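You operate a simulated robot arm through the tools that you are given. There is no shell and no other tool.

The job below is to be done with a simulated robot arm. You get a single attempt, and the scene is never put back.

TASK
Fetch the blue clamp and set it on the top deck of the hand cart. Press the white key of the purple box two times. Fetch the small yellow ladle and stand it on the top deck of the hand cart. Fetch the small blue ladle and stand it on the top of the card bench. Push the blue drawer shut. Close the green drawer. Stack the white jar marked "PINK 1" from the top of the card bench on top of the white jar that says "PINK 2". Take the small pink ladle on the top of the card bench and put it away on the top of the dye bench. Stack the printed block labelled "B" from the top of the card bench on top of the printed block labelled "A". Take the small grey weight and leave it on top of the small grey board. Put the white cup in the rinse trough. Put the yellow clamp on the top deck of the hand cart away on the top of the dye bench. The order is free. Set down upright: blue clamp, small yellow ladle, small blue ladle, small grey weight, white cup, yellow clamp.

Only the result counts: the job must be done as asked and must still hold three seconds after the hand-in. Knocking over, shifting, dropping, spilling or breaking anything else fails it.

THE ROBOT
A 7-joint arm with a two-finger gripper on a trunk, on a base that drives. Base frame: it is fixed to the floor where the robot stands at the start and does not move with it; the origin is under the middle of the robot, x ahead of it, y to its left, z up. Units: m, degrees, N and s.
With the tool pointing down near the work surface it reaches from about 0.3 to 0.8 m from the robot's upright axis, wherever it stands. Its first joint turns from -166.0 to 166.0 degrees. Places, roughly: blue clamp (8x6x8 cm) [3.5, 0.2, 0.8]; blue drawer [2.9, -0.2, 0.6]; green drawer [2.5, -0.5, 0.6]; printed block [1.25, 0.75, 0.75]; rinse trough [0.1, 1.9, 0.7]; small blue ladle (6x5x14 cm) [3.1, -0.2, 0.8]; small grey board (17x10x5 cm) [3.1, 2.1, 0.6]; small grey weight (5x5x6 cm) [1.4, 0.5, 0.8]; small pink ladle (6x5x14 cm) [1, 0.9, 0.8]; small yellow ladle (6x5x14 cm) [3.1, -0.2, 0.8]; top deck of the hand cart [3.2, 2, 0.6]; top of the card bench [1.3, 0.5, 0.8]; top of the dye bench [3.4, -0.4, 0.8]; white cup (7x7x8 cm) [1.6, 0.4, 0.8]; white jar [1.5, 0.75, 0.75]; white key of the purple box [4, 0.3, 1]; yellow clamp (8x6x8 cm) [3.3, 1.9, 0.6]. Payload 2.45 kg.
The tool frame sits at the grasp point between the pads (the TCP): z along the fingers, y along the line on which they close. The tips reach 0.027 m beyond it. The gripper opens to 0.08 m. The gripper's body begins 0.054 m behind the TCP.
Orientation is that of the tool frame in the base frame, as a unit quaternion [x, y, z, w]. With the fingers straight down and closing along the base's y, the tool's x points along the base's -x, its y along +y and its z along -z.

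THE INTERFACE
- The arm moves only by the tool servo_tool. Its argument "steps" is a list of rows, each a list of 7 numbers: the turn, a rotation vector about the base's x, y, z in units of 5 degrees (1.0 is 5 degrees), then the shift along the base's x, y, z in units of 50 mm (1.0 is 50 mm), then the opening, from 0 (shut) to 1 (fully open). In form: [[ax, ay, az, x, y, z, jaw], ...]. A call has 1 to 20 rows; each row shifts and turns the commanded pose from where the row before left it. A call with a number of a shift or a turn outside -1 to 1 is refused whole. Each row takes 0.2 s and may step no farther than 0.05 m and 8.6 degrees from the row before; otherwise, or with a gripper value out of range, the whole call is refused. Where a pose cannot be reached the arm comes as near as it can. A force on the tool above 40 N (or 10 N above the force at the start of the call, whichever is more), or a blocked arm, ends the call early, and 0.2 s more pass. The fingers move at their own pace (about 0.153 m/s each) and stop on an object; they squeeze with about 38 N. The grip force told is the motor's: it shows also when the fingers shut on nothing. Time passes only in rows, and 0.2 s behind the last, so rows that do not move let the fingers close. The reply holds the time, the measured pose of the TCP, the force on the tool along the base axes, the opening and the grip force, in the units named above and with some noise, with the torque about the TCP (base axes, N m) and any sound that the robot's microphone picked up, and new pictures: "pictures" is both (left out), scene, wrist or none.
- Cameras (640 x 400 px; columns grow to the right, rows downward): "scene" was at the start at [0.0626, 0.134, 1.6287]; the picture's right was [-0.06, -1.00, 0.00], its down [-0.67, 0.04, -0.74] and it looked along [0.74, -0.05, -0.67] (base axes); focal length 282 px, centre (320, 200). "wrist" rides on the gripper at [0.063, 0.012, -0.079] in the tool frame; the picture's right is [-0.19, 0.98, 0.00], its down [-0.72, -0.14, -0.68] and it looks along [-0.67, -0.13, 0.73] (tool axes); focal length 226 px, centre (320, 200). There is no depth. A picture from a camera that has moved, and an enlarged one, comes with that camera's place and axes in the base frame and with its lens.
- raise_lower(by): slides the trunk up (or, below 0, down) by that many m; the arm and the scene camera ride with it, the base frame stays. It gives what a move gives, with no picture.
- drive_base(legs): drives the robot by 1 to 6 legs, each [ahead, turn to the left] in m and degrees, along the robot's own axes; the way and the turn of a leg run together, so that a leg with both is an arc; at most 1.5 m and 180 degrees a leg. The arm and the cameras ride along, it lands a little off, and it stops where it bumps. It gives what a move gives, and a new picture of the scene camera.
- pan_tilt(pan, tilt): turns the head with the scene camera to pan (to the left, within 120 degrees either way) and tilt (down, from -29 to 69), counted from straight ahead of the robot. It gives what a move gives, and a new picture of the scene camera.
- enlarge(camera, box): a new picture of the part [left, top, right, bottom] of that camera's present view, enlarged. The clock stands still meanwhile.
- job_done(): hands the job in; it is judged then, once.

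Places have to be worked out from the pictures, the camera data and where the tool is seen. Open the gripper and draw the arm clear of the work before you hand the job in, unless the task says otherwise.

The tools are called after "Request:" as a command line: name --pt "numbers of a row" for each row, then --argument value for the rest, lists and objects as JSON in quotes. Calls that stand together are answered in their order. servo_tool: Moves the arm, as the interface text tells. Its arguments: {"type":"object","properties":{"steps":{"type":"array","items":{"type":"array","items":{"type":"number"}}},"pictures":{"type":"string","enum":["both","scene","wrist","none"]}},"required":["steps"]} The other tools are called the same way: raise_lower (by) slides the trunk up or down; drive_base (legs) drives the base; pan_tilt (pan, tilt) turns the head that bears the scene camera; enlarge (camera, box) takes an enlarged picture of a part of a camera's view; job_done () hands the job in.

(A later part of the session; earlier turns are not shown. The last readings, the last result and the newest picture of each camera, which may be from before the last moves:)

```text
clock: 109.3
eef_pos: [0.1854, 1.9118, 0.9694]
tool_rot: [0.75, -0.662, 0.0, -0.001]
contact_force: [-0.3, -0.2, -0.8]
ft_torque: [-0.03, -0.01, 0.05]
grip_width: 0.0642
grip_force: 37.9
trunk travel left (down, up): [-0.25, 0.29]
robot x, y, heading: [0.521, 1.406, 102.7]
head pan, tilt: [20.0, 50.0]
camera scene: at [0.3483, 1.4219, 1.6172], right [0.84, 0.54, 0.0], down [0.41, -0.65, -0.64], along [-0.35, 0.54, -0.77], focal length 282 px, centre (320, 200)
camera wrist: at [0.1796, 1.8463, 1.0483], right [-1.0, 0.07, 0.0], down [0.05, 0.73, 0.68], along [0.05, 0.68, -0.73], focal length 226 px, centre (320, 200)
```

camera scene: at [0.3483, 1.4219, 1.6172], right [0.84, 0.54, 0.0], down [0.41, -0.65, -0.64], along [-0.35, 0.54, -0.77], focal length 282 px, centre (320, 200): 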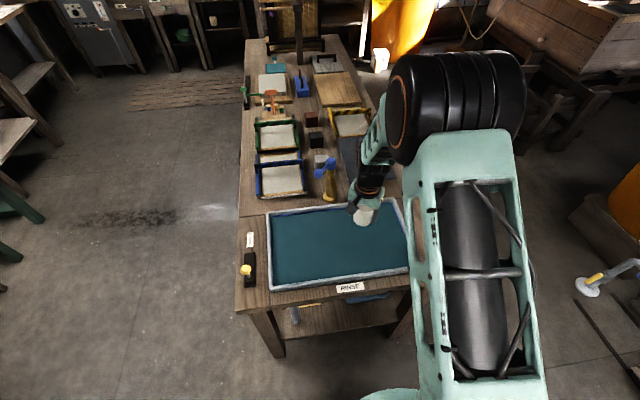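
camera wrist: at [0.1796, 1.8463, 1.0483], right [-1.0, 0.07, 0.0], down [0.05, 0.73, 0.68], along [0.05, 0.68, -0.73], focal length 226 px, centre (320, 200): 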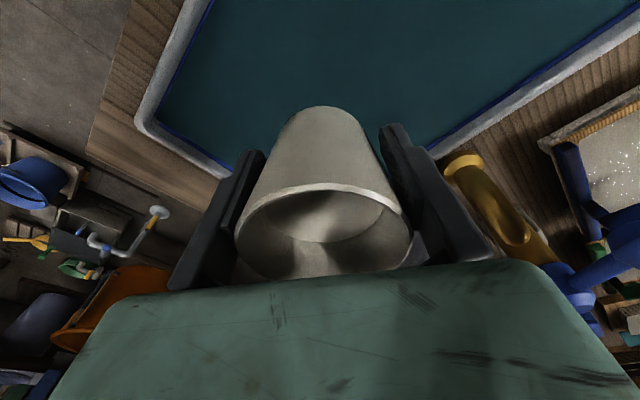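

The cup is above the trough's inside, clear of faucet and rims. I go down toward the water, then in small steps.

Request:
servo_tool --pt "0 0 0 0.1 -0.1 -0.8 0.4" --pt "0 0 0 0.1 -0.1 -0.8 0.4" --pt "0 0 0 0 0 -0.6 0.4" --pt "0 0 0 0 0 -0.3 0.4" --pt "0 0 0 0 0 0 0.4"

Request:
enlarge --camera "scene" --box '[260, 170, 440, 300]'

```text
clock: 110.5
eef_pos: [0.1938, 1.8999, 0.8444]
tool_rot: [0.749, -0.662, 0.0, -0.001]
contact_force: [0.8, -0.3, -0.7]
ft_torque: [-0.01, 0.0, -0.01]
grip_width: 0.0638
grip_force: 38.0
trunk travel left (down, up): [-0.25, 0.29]
robot x, y, heading: [0.526, 1.4095, 102.8]
head pan, tilt: [20.0, 50.0]
camera scene: at [0.3488, 1.4215, 1.6173], right [0.84, 0.54, 0.0], down [0.41, -0.64, -0.64], along [-0.35, 0.54, -0.77], focal length 282 px, centre (320, 200)
camera wrist: at [0.1905, 1.8358, 0.9241], right [-1.0, 0.07, 0.0], down [0.05, 0.73, 0.68], along [0.05, 0.68, -0.73], focal length 226 px, centre (320, 200)
```

scene: 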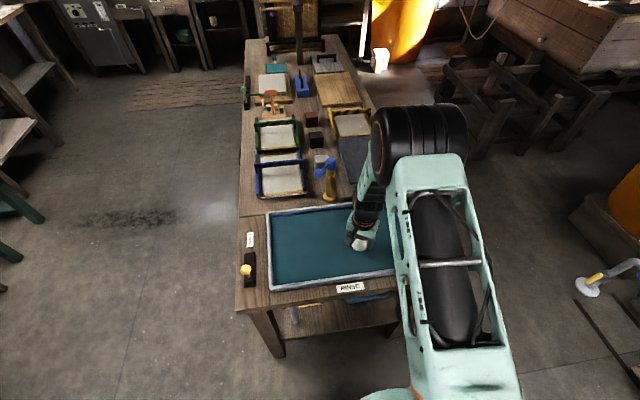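
wrist: 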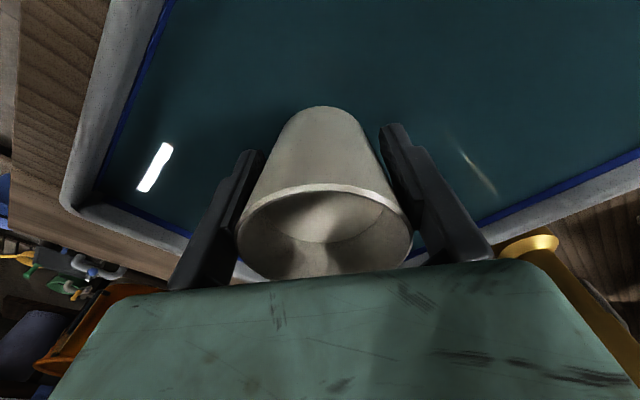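

```text
3.08 times, centred on (350, 235) of scene
camera zoom: at [0.3488, 1.4215, 1.6173], right [0.84, 0.54, 0.0], down [0.41, -0.64, -0.64], along [-0.35, 0.54, -0.77], focal length 868 px, centre (228, 92)
```

zoom: 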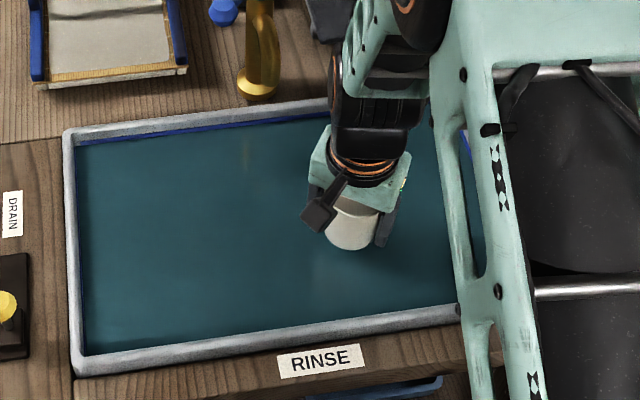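

The cup is inside the trough outline and clear. I continue down in small steps watching force.

Request:
servo_tool --pt "0 0 0 0 0 -0.2 0.4" --pt "0 0 0 0 0 -0.2 0.4" --pt "0 0 0 0 0 -0.2 0.4" --pt "0 0 0 0 0 0 0.4" --pictures "wrist"

Request:
servo_tool --pt "0 0 0 0 0 -0.1 0.4" --pt "0 0 0 0 0 -0.1 0.4" --pt "0 0 0 0 0 0 0.4" --pictures "none"

```text
clock: 111.5
eef_pos: [0.196, 1.9, 0.8151]
tool_rot: [0.75, -0.661, 0.001, 0.0]
contact_force: [0.9, -0.4, -1.5]
ft_torque: [-0.02, 0.03, 0.03]
grip_width: 0.0639
grip_force: 37.9
trunk travel left (down, up): [-0.25, 0.29]
robot x, y, heading: [0.523, 1.4051, 102.8]
head pan, tilt: [20.0, 50.0]
camera wrist: at [0.1912, 1.8346, 0.8934], right [-1.0, 0.07, 0.0], down [0.05, 0.73, 0.68], along [0.05, 0.68, -0.73], focal length 226 px, centre (320, 200)
```

wrist: 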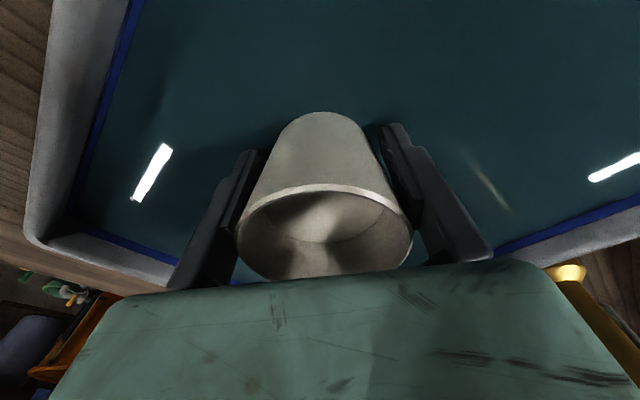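

```text
clock: 112.3
eef_pos: [0.1957, 1.8987, 0.8048]
tool_rot: [0.75, -0.662, 0.001, 0.0]
contact_force: [0.3, 0.7, -0.9]
ft_torque: [-0.04, -0.04, -0.03]
grip_width: 0.0637
grip_force: 37.8
trunk travel left (down, up): [-0.25, 0.29]
robot x, y, heading: [0.5198, 1.4068, 102.8]
head pan, tilt: [20.0, 50.0]
```

The cup bottom is at the water surface now. Continue down.

Request:
servo_tool --pt "0 0 0 0 0 -0.1 0.4" --pt "0 0 0 0 0 -0.1 0.4" --pt "0 0 0 0 0 0 0.4" --pictures "none"

Request:
servo_tool --pt "0 0 0 0 0 -0.1 0.4" --pt "0 0 0 0 0 -0.1 0.4" --pt "0 0 0 0 0 0 0.4"

```text
clock: 113.1
eef_pos: [0.195, 1.8995, 0.7948]
tool_rot: [0.749, -0.663, 0.0, 0.0]
contact_force: [-0.6, -0.6, -0.2]
ft_torque: [-0.03, -0.02, 0.01]
grip_width: 0.0639
grip_force: 38.8
trunk travel left (down, up): [-0.25, 0.29]
robot x, y, heading: [0.5204, 1.4105, 102.9]
head pan, tilt: [20.0, 50.0]
```

```text
clock: 113.9
eef_pos: [0.1962, 1.8996, 0.7847]
tool_rot: [0.75, -0.662, 0.0, 0.0]
contact_force: [-0.1, -0.3, -2.4]
ft_torque: [-0.02, -0.01, 0.01]
grip_width: 0.0638
grip_force: 37.7
trunk travel left (down, up): [-0.25, 0.29]
robot x, y, heading: [0.5269, 1.4096, 102.8]
head pan, tilt: [20.0, 50.0]
camera scene: at [0.3488, 1.4216, 1.6173], right [0.84, 0.54, 0.0], down [0.41, -0.65, -0.64], along [-0.35, 0.54, -0.77], focal length 282 px, centre (320, 200)
camera wrist: at [0.1911, 1.8346, 0.8636], right [-1.0, 0.07, 0.0], down [0.05, 0.73, 0.68], along [0.05, 0.68, -0.73], focal length 226 px, centre (320, 200)
```

scene: 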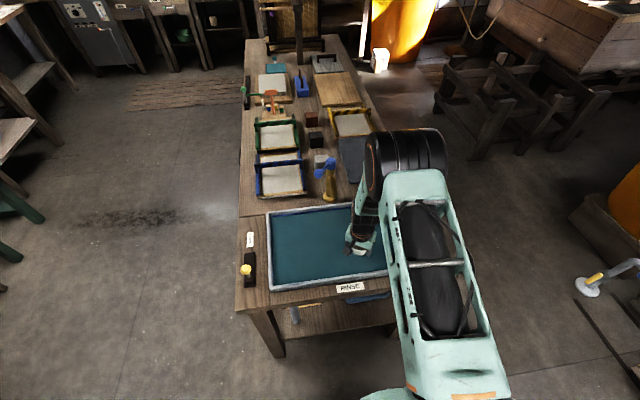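
wrist: 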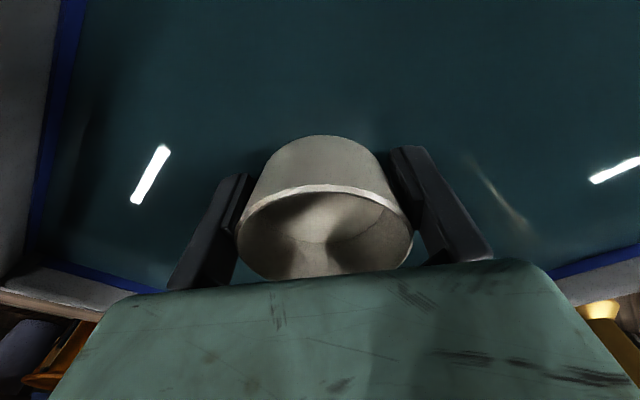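

Cup is partly submerged, no contact yet. Continue down.

Request:
servo_tool --pt "0 0 0 0 0 -0.1 0.4" --pt "0 0 0 0 0 -0.1 0.4" --pt "0 0 0 0 0 0 0.4" --pictures "none"

Request:
servo_tool --pt "0 0 0 0 0 -0.08 0.4" --pt "0 0 0 0 0 -0.08 0.4" --pt "0 0 0 0 0 0 0.4" --pictures "none"

```text
clock: 114.7
eef_pos: [0.1955, 1.8992, 0.7742]
tool_rot: [0.749, -0.662, 0.0, -0.001]
contact_force: [-0.1, -0.1, -0.4]
ft_torque: [0.01, -0.02, -0.03]
grip_width: 0.0638
grip_force: 38.0
trunk travel left (down, up): [-0.25, 0.29]
robot x, y, heading: [0.5242, 1.4096, 102.9]
head pan, tilt: [20.0, 50.0]
```

```text
clock: 115.5
eef_pos: [0.1966, 1.899, 0.7663]
tool_rot: [0.75, -0.662, 0.001, 0.0]
contact_force: [0.1, 0.0, -1.1]
ft_torque: [-0.02, -0.05, 0.01]
grip_width: 0.0637
grip_force: 38.3
trunk travel left (down, up): [-0.25, 0.29]
robot x, y, heading: [0.5244, 1.4059, 102.6]
head pan, tilt: [20.0, 50.0]
```

No contact yet; continue.

Request:
servo_tool --pt "0 0 0 0 0 -0.08 0.4" --pt "0 0 0 0 0 -0.08 0.4" --pt "0 0 0 0 0 0 0.4" --pictures "none"

Request:
servo_tool --pt "0 0 0 0 0 -0.08 0.4" --pt "0 0 0 0 0 -0.08 0.4" --pt "0 0 0 0 0 0 0.4" --pictures "wrist"

```text
clock: 116.3
eef_pos: [0.1964, 1.9001, 0.7593]
tool_rot: [0.75, -0.662, -0.001, 0.0]
contact_force: [-0.2, -0.3, -1.4]
ft_torque: [0.0, -0.01, -0.01]
grip_width: 0.0639
grip_force: 38.2
trunk travel left (down, up): [-0.25, 0.29]
robot x, y, heading: [0.5239, 1.4044, 102.6]
head pan, tilt: [20.0, 50.0]
```

```text
clock: 117.1
eef_pos: [0.1953, 1.9001, 0.7518]
tool_rot: [0.75, -0.662, -0.001, 0.0]
contact_force: [-3.2, -2.2, 26.3]
ft_torque: [0.4, 0.0, -0.08]
grip_width: 0.0625
grip_force: 38.4
trunk travel left (down, up): [-0.25, 0.29]
robot x, y, heading: [0.5211, 1.4041, 102.5]
head pan, tilt: [20.0, 50.0]
camera wrist: at [0.191, 1.8349, 0.8311], right [-1.0, 0.07, 0.0], down [0.05, 0.73, 0.68], along [0.05, 0.68, -0.73], focal length 226 px, centre (320, 200)
```

wrist: 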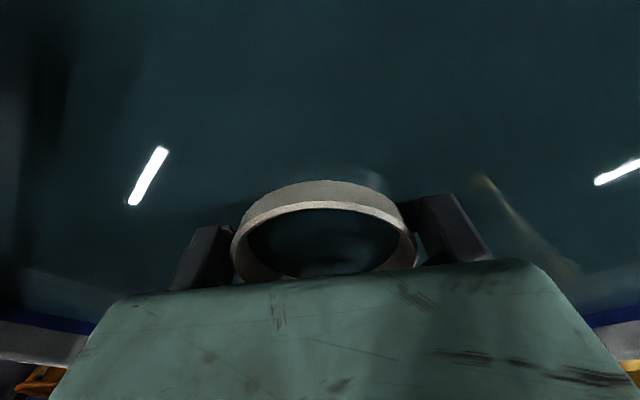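

The cup touched the trough floor (z≈0.752 TCP). I relieve 2 mm, open, and rise.

Request:
servo_tool --pt "0 0 0 0 0 0.05 0.4" --pt "0 0 0 0 0 0 0.4" --pt "0 0 0 0 0 0 0.9" --pt "0 0 0 0 0 0 1" --pt "0 0 0 0 0 0 1" --pictures "wrist"

Request:
servo_tool --pt "0 0 0 0 0 0.3 1" --pt "0 0 0 0 0 0.6 1" --pt "0 0 0 0 0 1 1" --pt "0 0 0 0 0 1 1" --pt "0 0 0 0 0 1 1" --pt "0 0 0 0 0 1 1"

Request:
enlarge --camera "scene" --box '[260, 170, 440, 300]'

```text
clock: 118.3
eef_pos: [0.197, 1.9004, 0.7531]
tool_rot: [0.75, -0.662, -0.001, 0.0]
contact_force: [-0.5, -0.3, 0.1]
ft_torque: [0.0, 0.03, 0.02]
grip_width: 0.0799
grip_force: 0.0
trunk travel left (down, up): [-0.25, 0.29]
robot x, y, heading: [0.5258, 1.4096, 102.5]
head pan, tilt: [20.0, 50.0]
camera wrist: at [0.1914, 1.8352, 0.8319], right [-1.0, 0.07, 0.0], down [0.05, 0.73, 0.68], along [0.05, 0.68, -0.73], focal length 226 px, centre (320, 200)
```

wrist: 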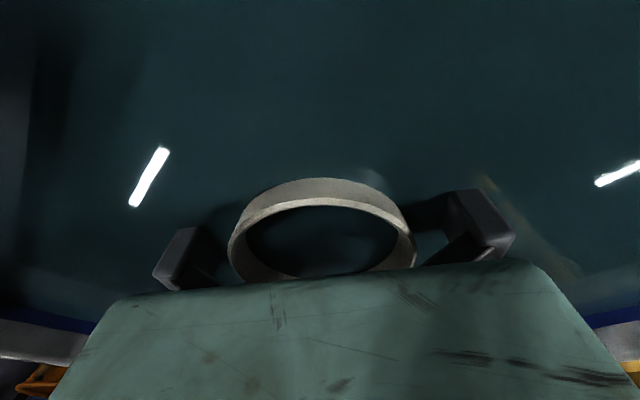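

```text
clock: 119.7
eef_pos: [0.1972, 1.9002, 0.9964]
tool_rot: [0.749, -0.663, 0.0, 0.001]
contact_force: [0.4, -0.5, 0.4]
ft_torque: [0.0, -0.01, -0.02]
grip_width: 0.0798
grip_force: 0.0
trunk travel left (down, up): [-0.25, 0.29]
robot x, y, heading: [0.5258, 1.4074, 102.6]
head pan, tilt: [20.0, 50.0]
camera scene: at [0.3492, 1.421, 1.6174], right [0.84, 0.54, 0.0], down [0.41, -0.64, -0.64], along [-0.35, 0.54, -0.77], focal length 282 px, centre (320, 200)
camera wrist: at [0.193, 1.8352, 1.076], right [-1.0, 0.07, 0.0], down [0.05, 0.73, 0.68], along [0.05, 0.68, -0.73], focal length 226 px, centre (320, 200)
```

scene: 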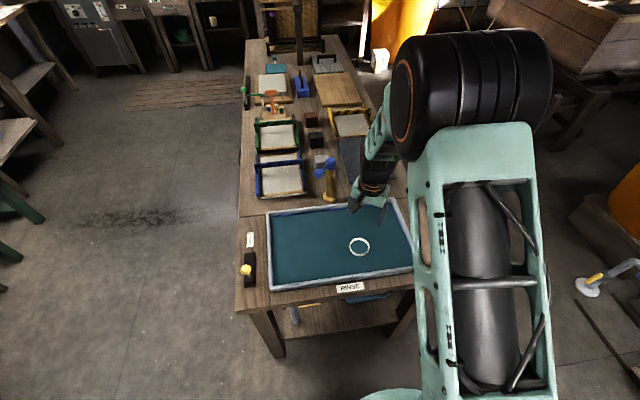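
wrist: 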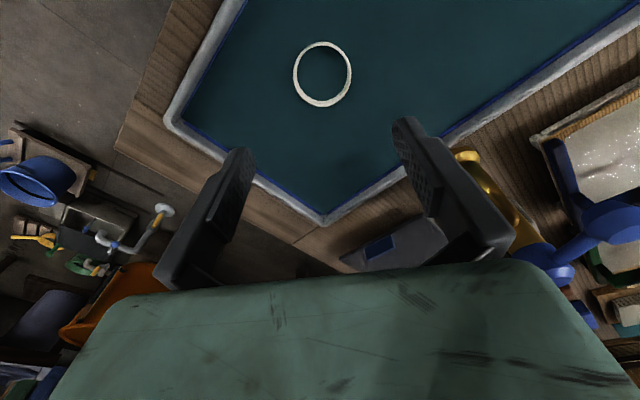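

```text
3.08 times, centred on (350, 235) of scene
camera zoom: at [0.3492, 1.421, 1.6174], right [0.84, 0.54, 0.0], down [0.41, -0.64, -0.64], along [-0.35, 0.54, -0.77], focal length 868 px, centre (228, 92)
```

zoom: 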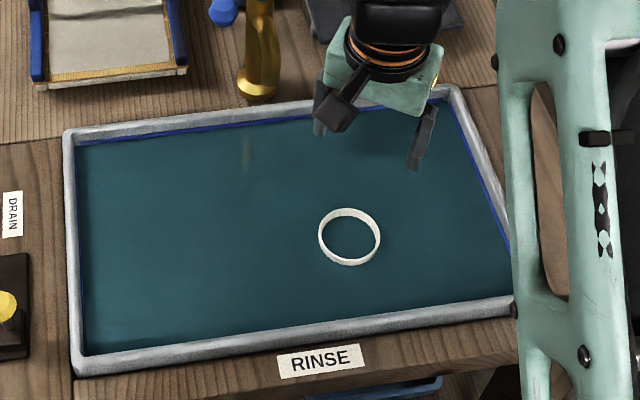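

The cup stands upright in the trough. Next the pink ladle near (1.06, 0.895): I raise the trunk and turn/drive to the bench's left end.

Request:
raise_lower --by 0.25

Request:
drive_base --legs '[[0, -167.3], [0.12, 0]]'

Request:
pan_tilt --pan 20 --tilt 50

Request:
enlarge --camera "wrist" --box '[0, 0, 640, 400]'

```text
clock: 122.3
eef_pos: [0.1974, 1.9008, 1.2466]
tool_rot: [0.75, -0.662, 0.0, 0.0]
contact_force: [0.3, -0.3, -0.5]
ft_torque: [-0.01, 0.0, 0.0]
grip_width: 0.0798
grip_force: 0.1
trunk travel left (down, up): [-0.5, 0.04]
robot x, y, heading: [0.5253, 1.4081, 102.4]
head pan, tilt: [20.0, 50.0]
```

```text
clock: 130.6
eef_pos: [0.9912, 0.8892, 1.2476]
tool_rot: [0.582, 0.813, -0.001, 0.0]
contact_force: [-0.7, 0.9, 0.7]
ft_torque: [-0.03, -0.05, -0.01]
grip_width: 0.08
grip_force: 0.0
trunk travel left (down, up): [-0.5, 0.04]
robot x, y, heading: [0.5736, 1.3025, -64.9]
head pan, tilt: [20.0, 50.0]
camera scene: at [0.7415, 1.3282, 1.8676], right [-0.71, -0.71, 0.0], down [-0.54, 0.54, -0.65], along [0.46, -0.46, -0.76], focal length 282 px, centre (320, 200)
```

scene: 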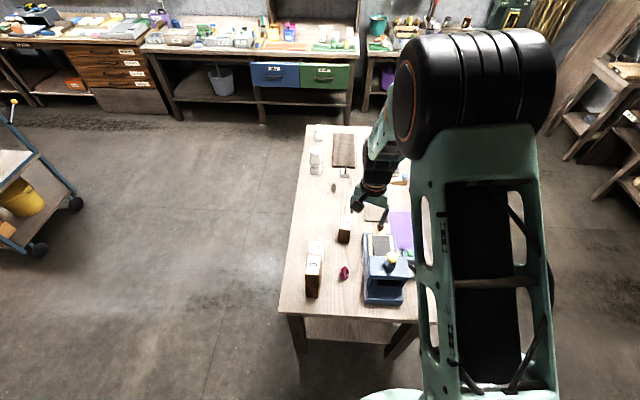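

```text
clock: 131.2
eef_pos: [0.9933, 0.8841, 1.246]
tool_rot: [0.581, 0.814, 0.0, 0.0]
contact_force: [0.7, -0.4, -0.1]
ft_torque: [0.02, 0.01, -0.01]
grip_width: 0.0797
grip_force: 0.0
trunk travel left (down, up): [-0.5, 0.04]
robot x, y, heading: [0.5707, 1.3015, -65.2]
head pan, tilt: [20.0, 50.0]
camera scene: at [0.7434, 1.3226, 1.8673], right [-0.71, -0.71, 0.0], down [-0.54, 0.54, -0.64], along [0.46, -0.45, -0.77], focal length 282 px, centre (320, 200)
```

scene: 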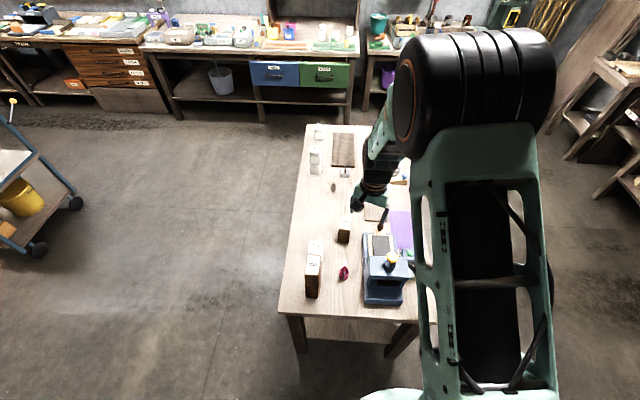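

```text
1.00 times, centred on (320, 200) of wrist (not enlarged: the box is as wide or as high as the picture)
camera zoom: at [0.9838, 0.9491, 1.3254], right [0.99, 0.13, 0.0], down [0.1, -0.73, 0.68], along [0.09, -0.67, -0.73], focal length 226 px, centre (320, 200)
```

zoom: 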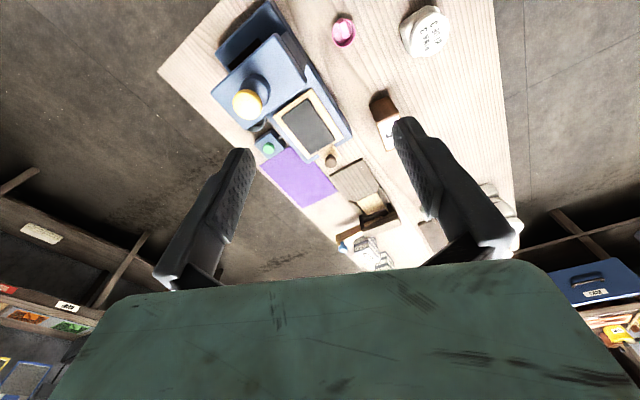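

The pink ladle shows near (343,30) in the wrist view. I enlarge it in both views.

Request:
enlarge --camera "wrist" --box '[280, 0, 440, 100]'

Request:
enlarge --camera "scene" --box '[280, 210, 440, 310]'

```text
4.00 times, centred on (360, 50) of wrist
camera zoom: at [0.9838, 0.9491, 1.3254], right [0.99, 0.13, 0.0], down [0.1, -0.73, 0.68], along [0.09, -0.67, -0.73], focal length 904 px, centre (160, 800)
```

zoom: 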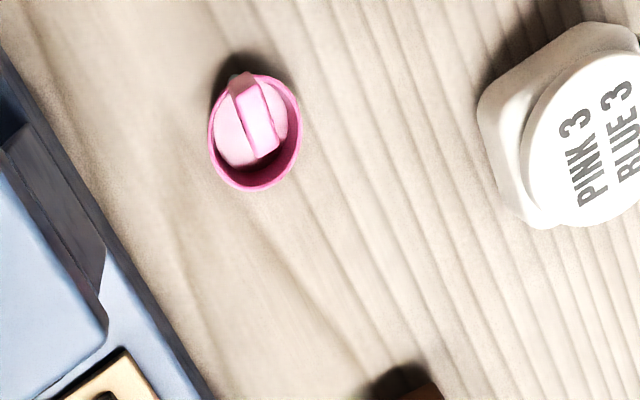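

```text
4.00 times, centred on (360, 260) of scene
camera zoom: at [0.7434, 1.3226, 1.8673], right [-0.71, -0.71, 0.0], down [-0.54, 0.54, -0.64], along [0.46, -0.45, -0.77], focal length 1129 px, centre (160, -40)
```

zoom: 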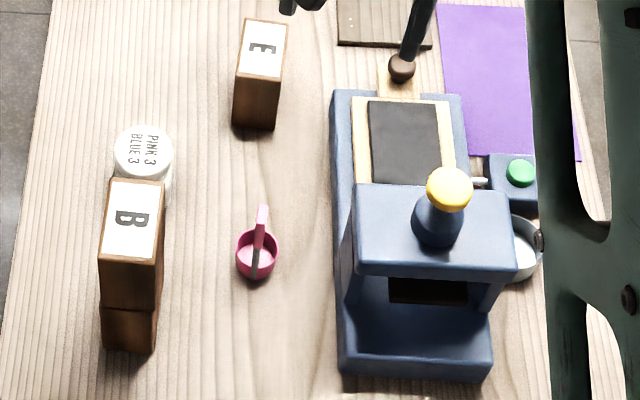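

The ladle's handle stands near (1.027, 0.909), thin across the bench depth. I move above it, turn the tool 22° so the fingers close across the thin side, then lower the trunk.

Request:
servo_tool --pt "0 0 1 0.2 0.14 0 1" --pt "0 0 1 0.2 0.14 0 1" --pt "0 0 1 0.2 0.14 0 1" --pt "0 0 1 0.1 0.06 0 1" --pt "0 0 0.4 0 0 0 1" --pictures "none"

Request:
raise_lower --by -0.2

Request:
enlarge --camera "wrist" --box '[160, 0, 480, 200]'

Request:
enlarge --camera "scene" --box '[240, 180, 500, 340]'

```text
clock: 132.4
eef_pos: [1.0285, 0.9094, 1.2459]
tool_rot: [0.416, 0.91, 0.0, 0.0]
contact_force: [0.7, -0.9, 0.3]
ft_torque: [0.02, 0.01, -0.02]
grip_width: 0.0799
grip_force: 0.1
trunk travel left (down, up): [-0.5, 0.04]
robot x, y, heading: [0.57, 1.3027, -65.0]
head pan, tilt: [20.0, 50.0]
```

```text
clock: 134.5
eef_pos: [1.0281, 0.9101, 1.0453]
tool_rot: [0.417, 0.909, -0.001, 0.0]
contact_force: [0.2, 0.1, -0.8]
ft_torque: [0.01, -0.03, 0.0]
grip_width: 0.0801
grip_force: 0.1
trunk travel left (down, up): [-0.3, 0.24]
robot x, y, heading: [0.5715, 1.3024, -64.9]
head pan, tilt: [20.0, 50.0]
```

```text
2.00 times, centred on (320, 100) of wrist
camera zoom: at [0.996, 0.9652, 1.1252], right [0.87, 0.5, 0.0], down [0.36, -0.64, 0.68], along [0.34, -0.59, -0.73], focal length 452 px, centre (320, 400)
```

zoom: 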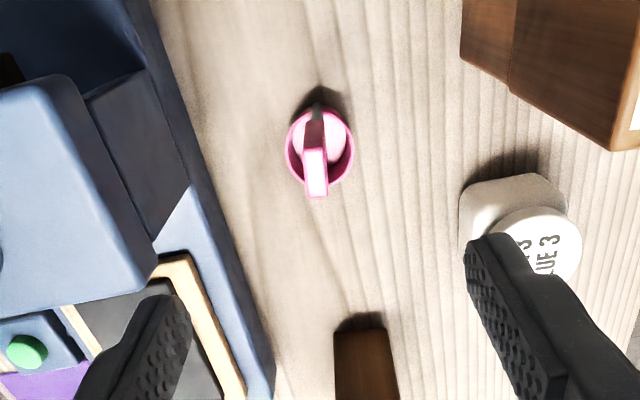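

```text
2.46 times, centred on (370, 260) of scene
camera zoom: at [0.7435, 1.3242, 1.6674], right [-0.71, -0.71, 0.0], down [-0.54, 0.54, -0.64], along [0.45, -0.45, -0.77], focal length 695 px, centre (197, 52)
```

zoom: 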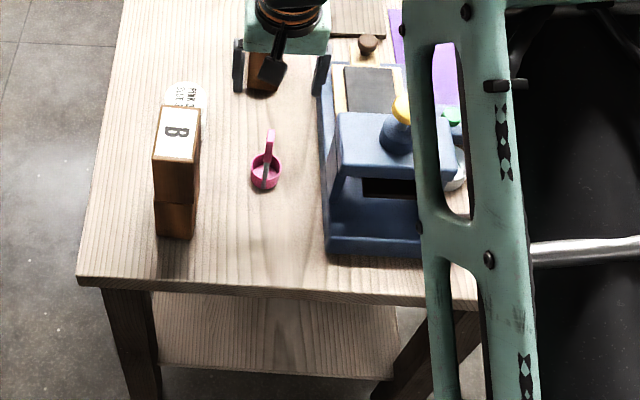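

The handle is exactly on the tool axis and thin along the closing direction. I narrow the jaw somewhat and descend to grip the handle.

Request:
servo_tool --pt "0 0 0 0 0 -0.6 0.6" --pt "0 0 0 0 0 -0.8 0.6" --pt "0 0 0 0 0 -0.8 0.6" --pt "0 0 0 0 0 -0.6 0.6" --pt "0 0 0 0 0 0 0.6"

Request:
enlarge --camera "scene" --box '[280, 200, 440, 300]'

```text
clock: 135.7
eef_pos: [1.0286, 0.9096, 0.9054]
tool_rot: [0.416, 0.909, 0.0, 0.0]
contact_force: [-0.6, -0.6, -0.2]
ft_torque: [0.0, 0.01, 0.04]
grip_width: 0.048
grip_force: 0.0
trunk travel left (down, up): [-0.3, 0.24]
robot x, y, heading: [0.5727, 1.3021, -64.9]
head pan, tilt: [20.0, 50.0]
camera scene: at [0.7435, 1.3242, 1.6673], right [-0.71, -0.71, 0.0], down [-0.54, 0.54, -0.64], along [0.45, -0.45, -0.77], focal length 282 px, centre (320, 200)
camera wrist: at [0.9962, 0.9664, 0.9846], right [0.87, 0.5, 0.0], down [0.36, -0.64, 0.68], along [0.34, -0.59, -0.73], focal length 226 px, centre (320, 200)
```

scene: 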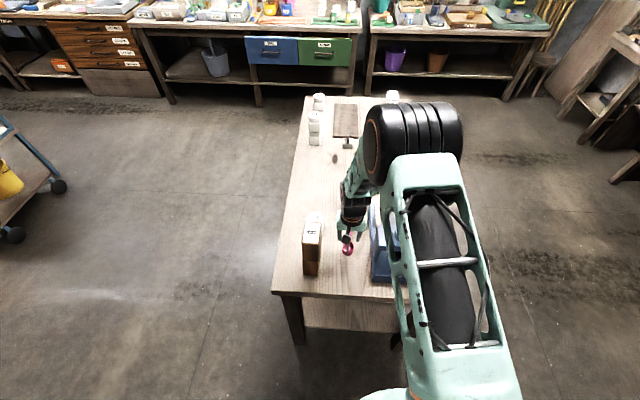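
wrist: 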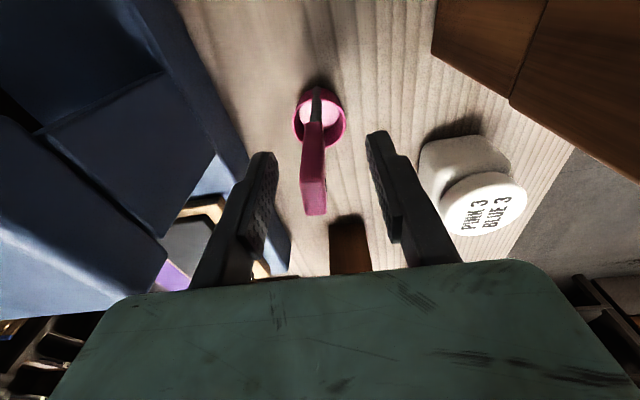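

```text
4.00 times, centred on (360, 250) of scene
camera zoom: at [0.7435, 1.3242, 1.6673], right [-0.71, -0.71, 0.0], down [-0.54, 0.54, -0.64], along [0.45, -0.45, -0.77], focal length 1129 px, centre (160, 0)
```

zoom: 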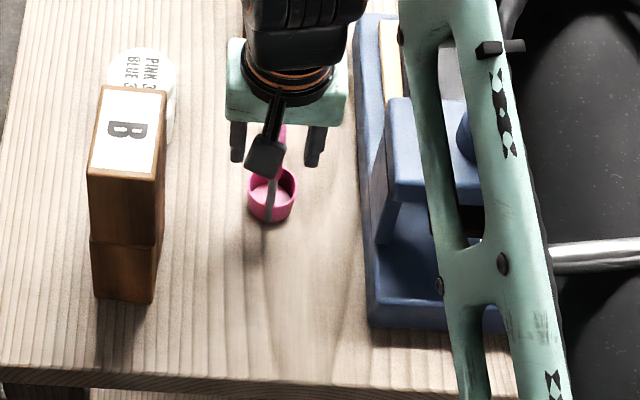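

The handle is between the fingers. I go 18 mm lower and close.

Request:
servo_tool --pt "0 0 0 -0.03 -0.02 -0.36 0.6" --pt "0 0 0 0 0 0 0" --pt "0 0 0 0 0 0 0" --pt "0 0 0 0 0 0 0" --pt "0 0 0 0 0 0 0" --pictures "wrist"

```text
clock: 136.9
eef_pos: [1.0269, 0.9093, 0.8876]
tool_rot: [0.416, 0.909, 0.0, 0.0]
contact_force: [0.4, 0.2, 0.2]
ft_torque: [0.02, -0.01, 0.0]
grip_width: 0.0091
grip_force: 36.6
trunk travel left (down, up): [-0.3, 0.24]
robot x, y, heading: [0.575, 1.3011, -64.9]
head pan, tilt: [20.0, 50.0]
camera wrist: at [0.9944, 0.9648, 0.9672], right [0.87, 0.5, 0.0], down [0.36, -0.64, 0.68], along [0.34, -0.59, -0.73], focal length 226 px, centre (320, 200)
```

wrist: 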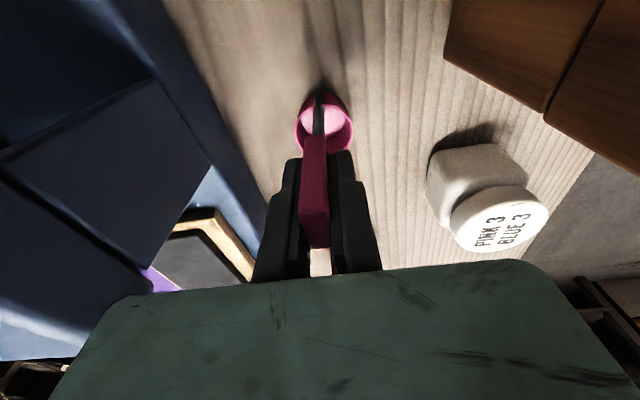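

The pink ladle handle is gripped (0.009). I lift, raise the trunk, and drive around the back of the card bench to the dye bench.

Request:
servo_tool --pt "0 0 0 0 0 0.4 0" --pt "0 0 0 0 0 0.8 0" --pt "0 0 0 0 0 1 0" --pt "0 0 0 0 0 1 0" --pt "0 0 0 0 0 0 0" --pictures "scene"

Request:
raise_lower --by 0.22

Request:
drive_base --legs '[[0, 106], [0.914, 0], [0, -90], [1.0, 0], [0.95, 0]]'

Request:
pan_tilt --pan -10 --tilt 40

```text
clock: 138.1
eef_pos: [1.0246, 0.9076, 1.0474]
tool_rot: [0.415, 0.91, 0.001, 0.0]
contact_force: [0.3, 0.5, -1.2]
ft_torque: [0.01, -0.01, -0.03]
grip_width: 0.0091
grip_force: 36.3
trunk travel left (down, up): [-0.3, 0.24]
robot x, y, heading: [0.5736, 1.302, -64.9]
head pan, tilt: [20.0, 50.0]
camera scene: at [0.7438, 1.324, 1.6672], right [-0.71, -0.71, 0.0], down [-0.54, 0.54, -0.64], along [0.45, -0.45, -0.77], focal length 282 px, centre (320, 200)
```

scene: 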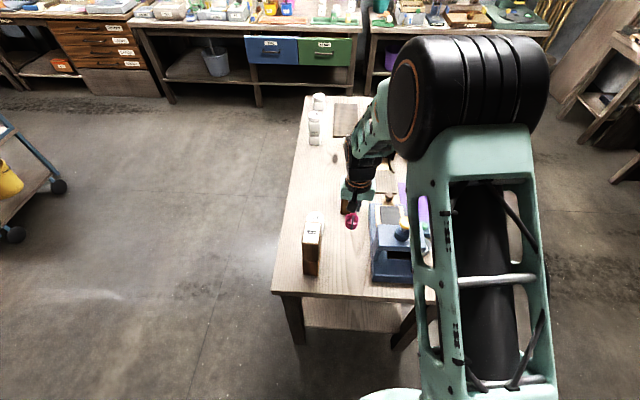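

```text
clock: 140.5
eef_pos: [1.0263, 0.9071, 1.268]
tool_rot: [0.416, 0.909, -0.001, 0.0]
contact_force: [0.3, 0.8, -0.7]
ft_torque: [0.03, -0.01, 0.01]
grip_width: 0.0091
grip_force: 36.8
trunk travel left (down, up): [-0.52, 0.02]
robot x, y, heading: [0.5755, 1.2999, -64.9]
head pan, tilt: [20.0, 50.0]
```

```text
clock: 163.0
eef_pos: [3.1047, 0.2744, 1.2692]
tool_rot: [0.272, 0.962, 0.001, 0.0]
contact_force: [0.5, 0.5, -0.3]
ft_torque: [0.01, 0.01, 0.01]
grip_width: 0.009
grip_force: 36.5
trunk travel left (down, up): [-0.52, 0.02]
robot x, y, heading: [2.5521, 0.5165, -47.3]
head pan, tilt: [20.0, 50.0]
camera scene: at [2.708, 0.5855, 1.8872], right [-0.46, -0.89, 0.0], down [-0.68, 0.35, -0.64], along [0.57, -0.29, -0.77], focal length 282 px, centre (320, 200)
```

scene: 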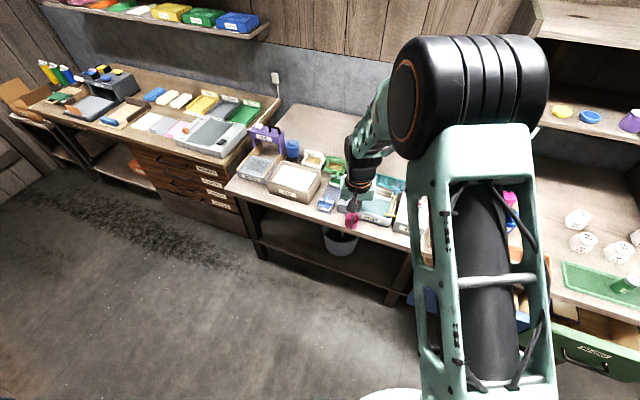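

```text
clock: 163.9
eef_pos: [3.1041, 0.2756, 1.2672]
tool_rot: [0.27, 0.963, -0.001, 0.0]
contact_force: [0.8, -0.1, -0.1]
ft_torque: [-0.01, 0.07, 0.02]
grip_width: 0.0091
grip_force: 36.4
trunk travel left (down, up): [-0.52, 0.02]
robot x, y, heading: [2.5494, 0.5145, -47.4]
head pan, tilt: [-10.0, 40.0]
camera scene: at [2.6852, 0.5497, 1.9014], right [-0.84, -0.54, 0.0], down [-0.35, 0.54, -0.77], along [0.42, -0.64, -0.64], focal length 282 px, centre (320, 200)
```

scene: 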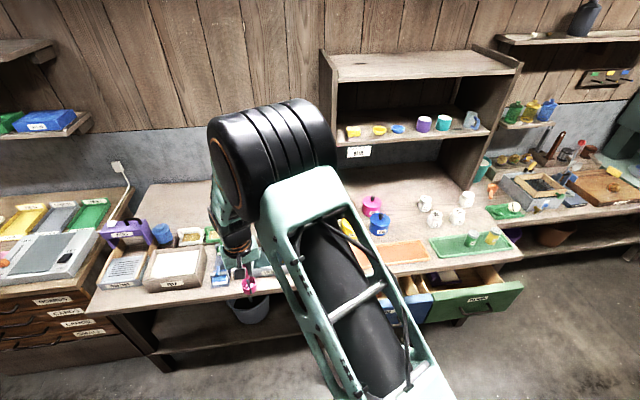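

I'm in front of the dye bench. I enlarge several parts to find clamps, ladles, the purple box and free places.

Request:
enlarge --camera "scene" --box '[80, 180, 300, 320]'

Request:
enlarge --camera "scene" --box '[320, 180, 540, 320]'

Request:
pan_tilt --pan 30 --tilt 40

Request:
enlarge --camera "scene" --box '[230, 160, 400, 270]'

```text
2.86 times, centred on (190, 250) of scene
camera zoom: at [2.6852, 0.5497, 1.9014], right [-0.84, -0.54, 0.0], down [-0.35, 0.54, -0.77], along [0.42, -0.64, -0.64], focal length 806 px, centre (691, 57)
```

zoom: 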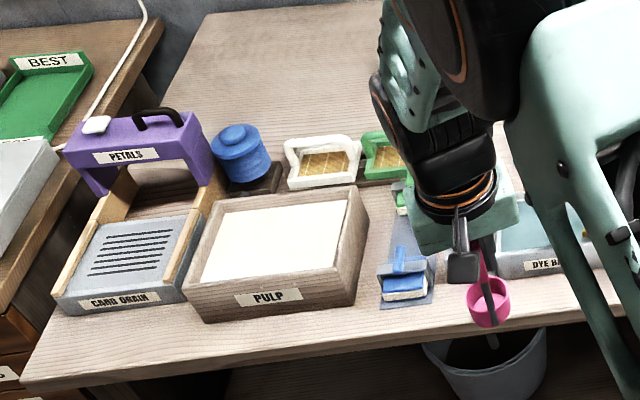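

```text
2.86 times, centred on (430, 250) of scene
camera zoom: at [2.6852, 0.5497, 1.9014], right [-0.84, -0.54, 0.0], down [-0.35, 0.54, -0.77], along [0.42, -0.64, -0.64], focal length 806 px, centre (6, 57)
```

zoom: 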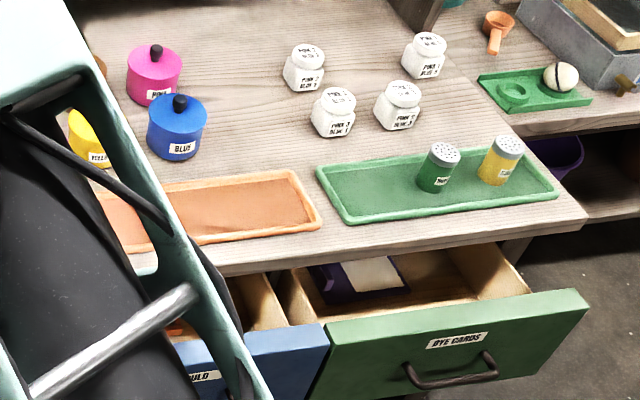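

```text
clock: 165.0
eef_pos: [3.1037, 0.2741, 1.2674]
tool_rot: [0.271, 0.963, 0.0, -0.001]
contact_force: [-0.5, -0.4, -0.2]
ft_torque: [0.02, 0.0, 0.0]
grip_width: 0.009
grip_force: 36.7
trunk travel left (down, up): [-0.52, 0.02]
robot x, y, heading: [2.5514, 0.5095, -47.2]
head pan, tilt: [30.0, 40.0]
camera scene: at [2.7202, 0.5959, 1.9014], right [-0.3, -0.96, 0.0], down [-0.61, 0.19, -0.77], along [0.73, -0.23, -0.64], focal length 282 px, centre (320, 200)
```

scene: 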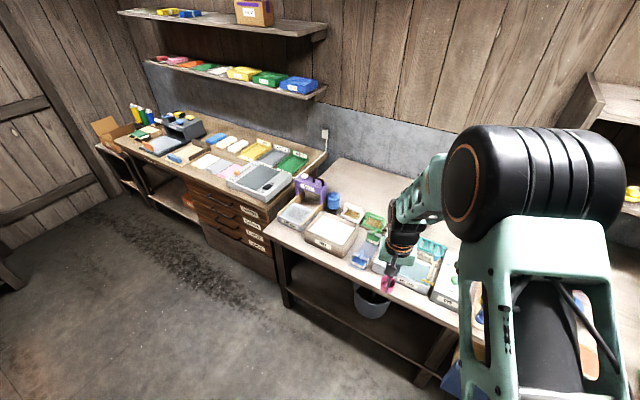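

```text
3.64 times, centred on (315, 215) of scene
camera zoom: at [2.7202, 0.5959, 1.9014], right [-0.3, -0.96, 0.0], down [-0.61, 0.19, -0.77], along [0.73, -0.23, -0.64], focal length 1026 px, centre (338, 146)
```

zoom: 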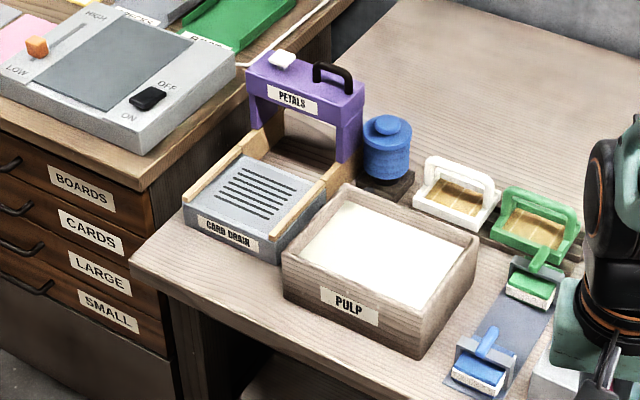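

The white key, blue clamp and drawers are identified. I rotate the base so the arm swings aside and view the middle of the dye bench.

Request:
drive_base --legs '[[0, 45]]'

Request:
pan_tilt --pan -50 --tilt 45

Request:
enlarge --camera "scene" --box '[150, 120, 360, 260]'

Request:
enlarge --camera "scene" --box '[280, 120, 490, 260]'

```text
clock: 167.5
eef_pos: [3.1099, 0.7368, 1.2681]
tool_rot: [-0.12, 0.993, 0.001, 0.001]
contact_force: [-0.4, 0.7, -0.4]
ft_torque: [-0.01, -0.05, 0.0]
grip_width: 0.0088
grip_force: 37.0
trunk travel left (down, up): [-0.52, 0.02]
robot x, y, heading: [2.5483, 0.5153, -1.8]
head pan, tilt: [30.0, 40.0]
camera scene: at [2.6095, 0.6927, 1.9014], right [0.47, -0.88, 0.0], down [-0.57, -0.3, -0.77], along [0.68, 0.36, -0.64], focal length 282 px, centre (320, 200)
```

scene: 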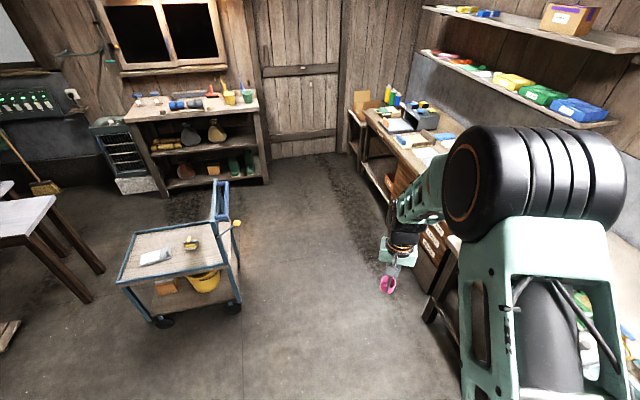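

```text
clock: 169.0
eef_pos: [3.1087, 0.7376, 1.2677]
tool_rot: [-0.12, 0.993, 0.001, 0.0]
contact_force: [0.8, 0.2, -0.7]
ft_torque: [-0.01, -0.01, 0.01]
grip_width: 0.0089
grip_force: 36.2
trunk travel left (down, up): [-0.52, 0.02]
robot x, y, heading: [2.551, 0.5136, -2.1]
head pan, tilt: [-50.0, 45.0]
camera scene: at [2.5849, 0.5884, 1.8942], right [-0.79, -0.62, 0.0], down [-0.44, 0.56, -0.71], along [0.44, -0.56, -0.71], focal length 282 px, centre (320, 200)
```

scene: 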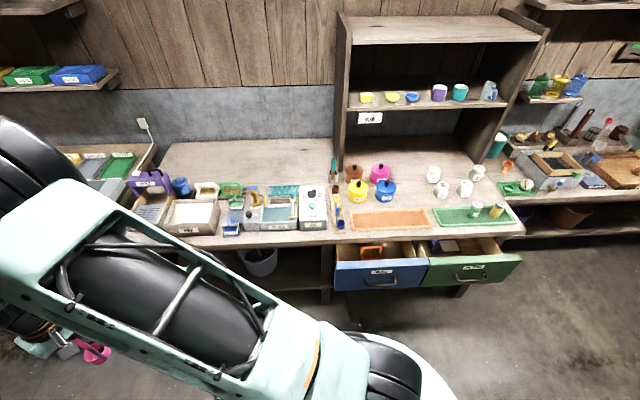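

```text
2.86 times, centred on (255, 190) of scene
camera zoom: at [2.5849, 0.5884, 1.8942], right [-0.79, -0.62, 0.0], down [-0.44, 0.56, -0.71], along [0.44, -0.56, -0.71], focal length 806 px, centre (506, 229)
```

zoom: 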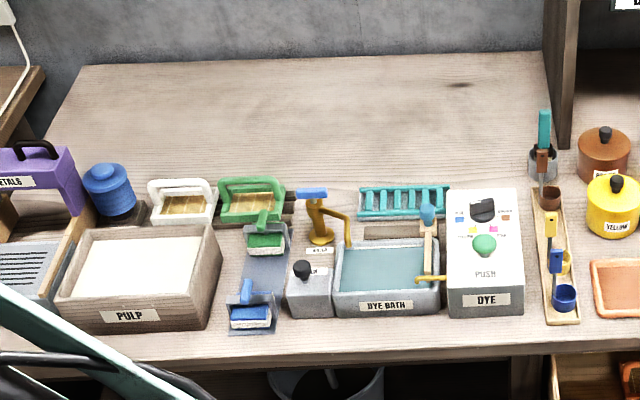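

```text
2.86 times, centred on (385, 190) of scene
camera zoom: at [2.5849, 0.5884, 1.8942], right [-0.79, -0.62, 0.0], down [-0.44, 0.56, -0.71], along [0.44, -0.56, -0.71], focal length 806 px, centre (134, 229)
```

zoom: 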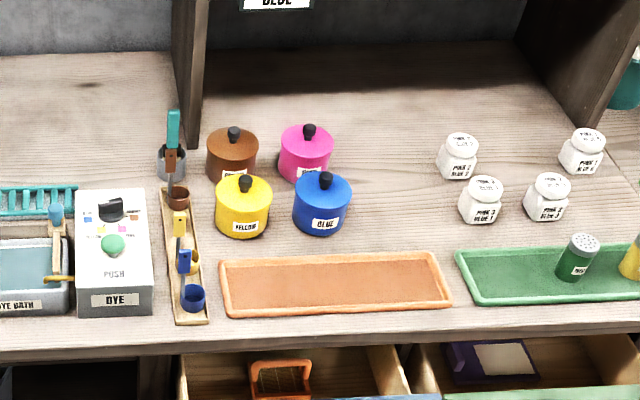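

The free area on the dye bench is between the blue pot and the white jars (about u=1.76, x≈2.87,y≈-0.62). I drive to a stance in front of it.

Request:
drive_base --legs '[[0, -102.7], [0.56, 0], [0, 31.7]]'

Request:
pan_tilt --pan 10 --tilt 48

Request:
enlarge --camera "wrist" --box '[0, 0, 640, 400]'

```text
clock: 178.3
eef_pos: [2.7627, -0.4937, 1.2675]
tool_rot: [0.5, 0.866, 0.0, 0.0]
contact_force: [0.1, 0.6, -0.9]
ft_torque: [-0.04, 0.0, 0.0]
grip_width: 0.009
grip_force: 36.8
trunk travel left (down, up): [-0.52, 0.02]
robot x, y, heading: [2.3878, -0.023, -75.6]
head pan, tilt: [-50.0, 45.0]
camera scene: at [2.472, -0.0351, 1.8942], right [-0.81, 0.58, 0.0], down [0.41, 0.58, -0.71], along [-0.41, -0.58, -0.71], focal length 282 px, centre (320, 200)
```

scene: 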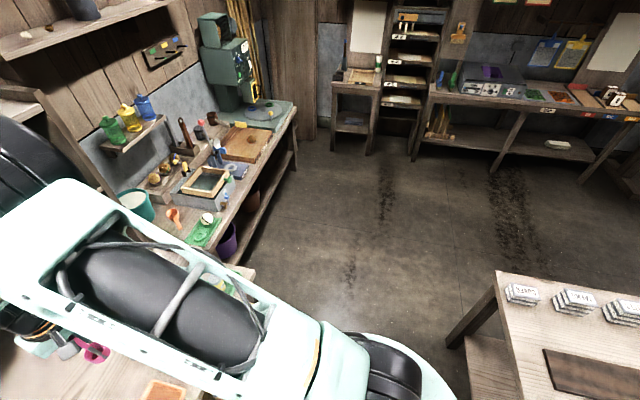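

```text
clock: 179.6
eef_pos: [2.7617, -0.4947, 1.2691]
tool_rot: [0.499, 0.867, -0.001, 0.0]
contact_force: [1.0, -0.4, -0.7]
ft_torque: [-0.01, -0.03, 0.02]
grip_width: 0.009
grip_force: 36.4
trunk travel left (down, up): [-0.52, 0.02]
robot x, y, heading: [2.3899, -0.0219, -75.7]
head pan, tilt: [10.0, 48.0]
camera scene: at [2.5516, -0.041, 1.89], right [-0.91, -0.41, 0.0], down [-0.31, 0.68, -0.67], along [0.28, -0.61, -0.74], focal length 282 px, centre (320, 200)
```

scene: 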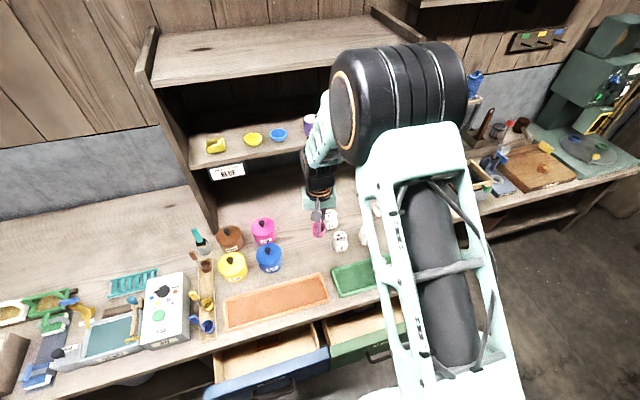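

```text
1.00 times, centred on (320, 200) of wrist (not enlarged: the box is as wide or as high as the picture)
camera zoom: at [2.7407, -0.4342, 1.3475], right [0.95, 0.32, 0.0], down [0.24, -0.69, 0.68], along [0.22, -0.64, -0.73], focal length 226 px, centre (320, 200)
```

zoom: 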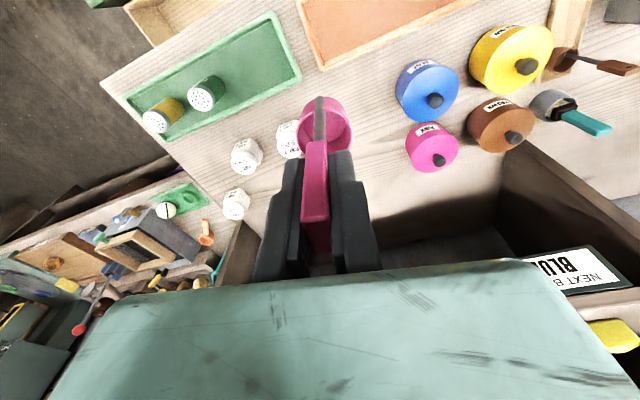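

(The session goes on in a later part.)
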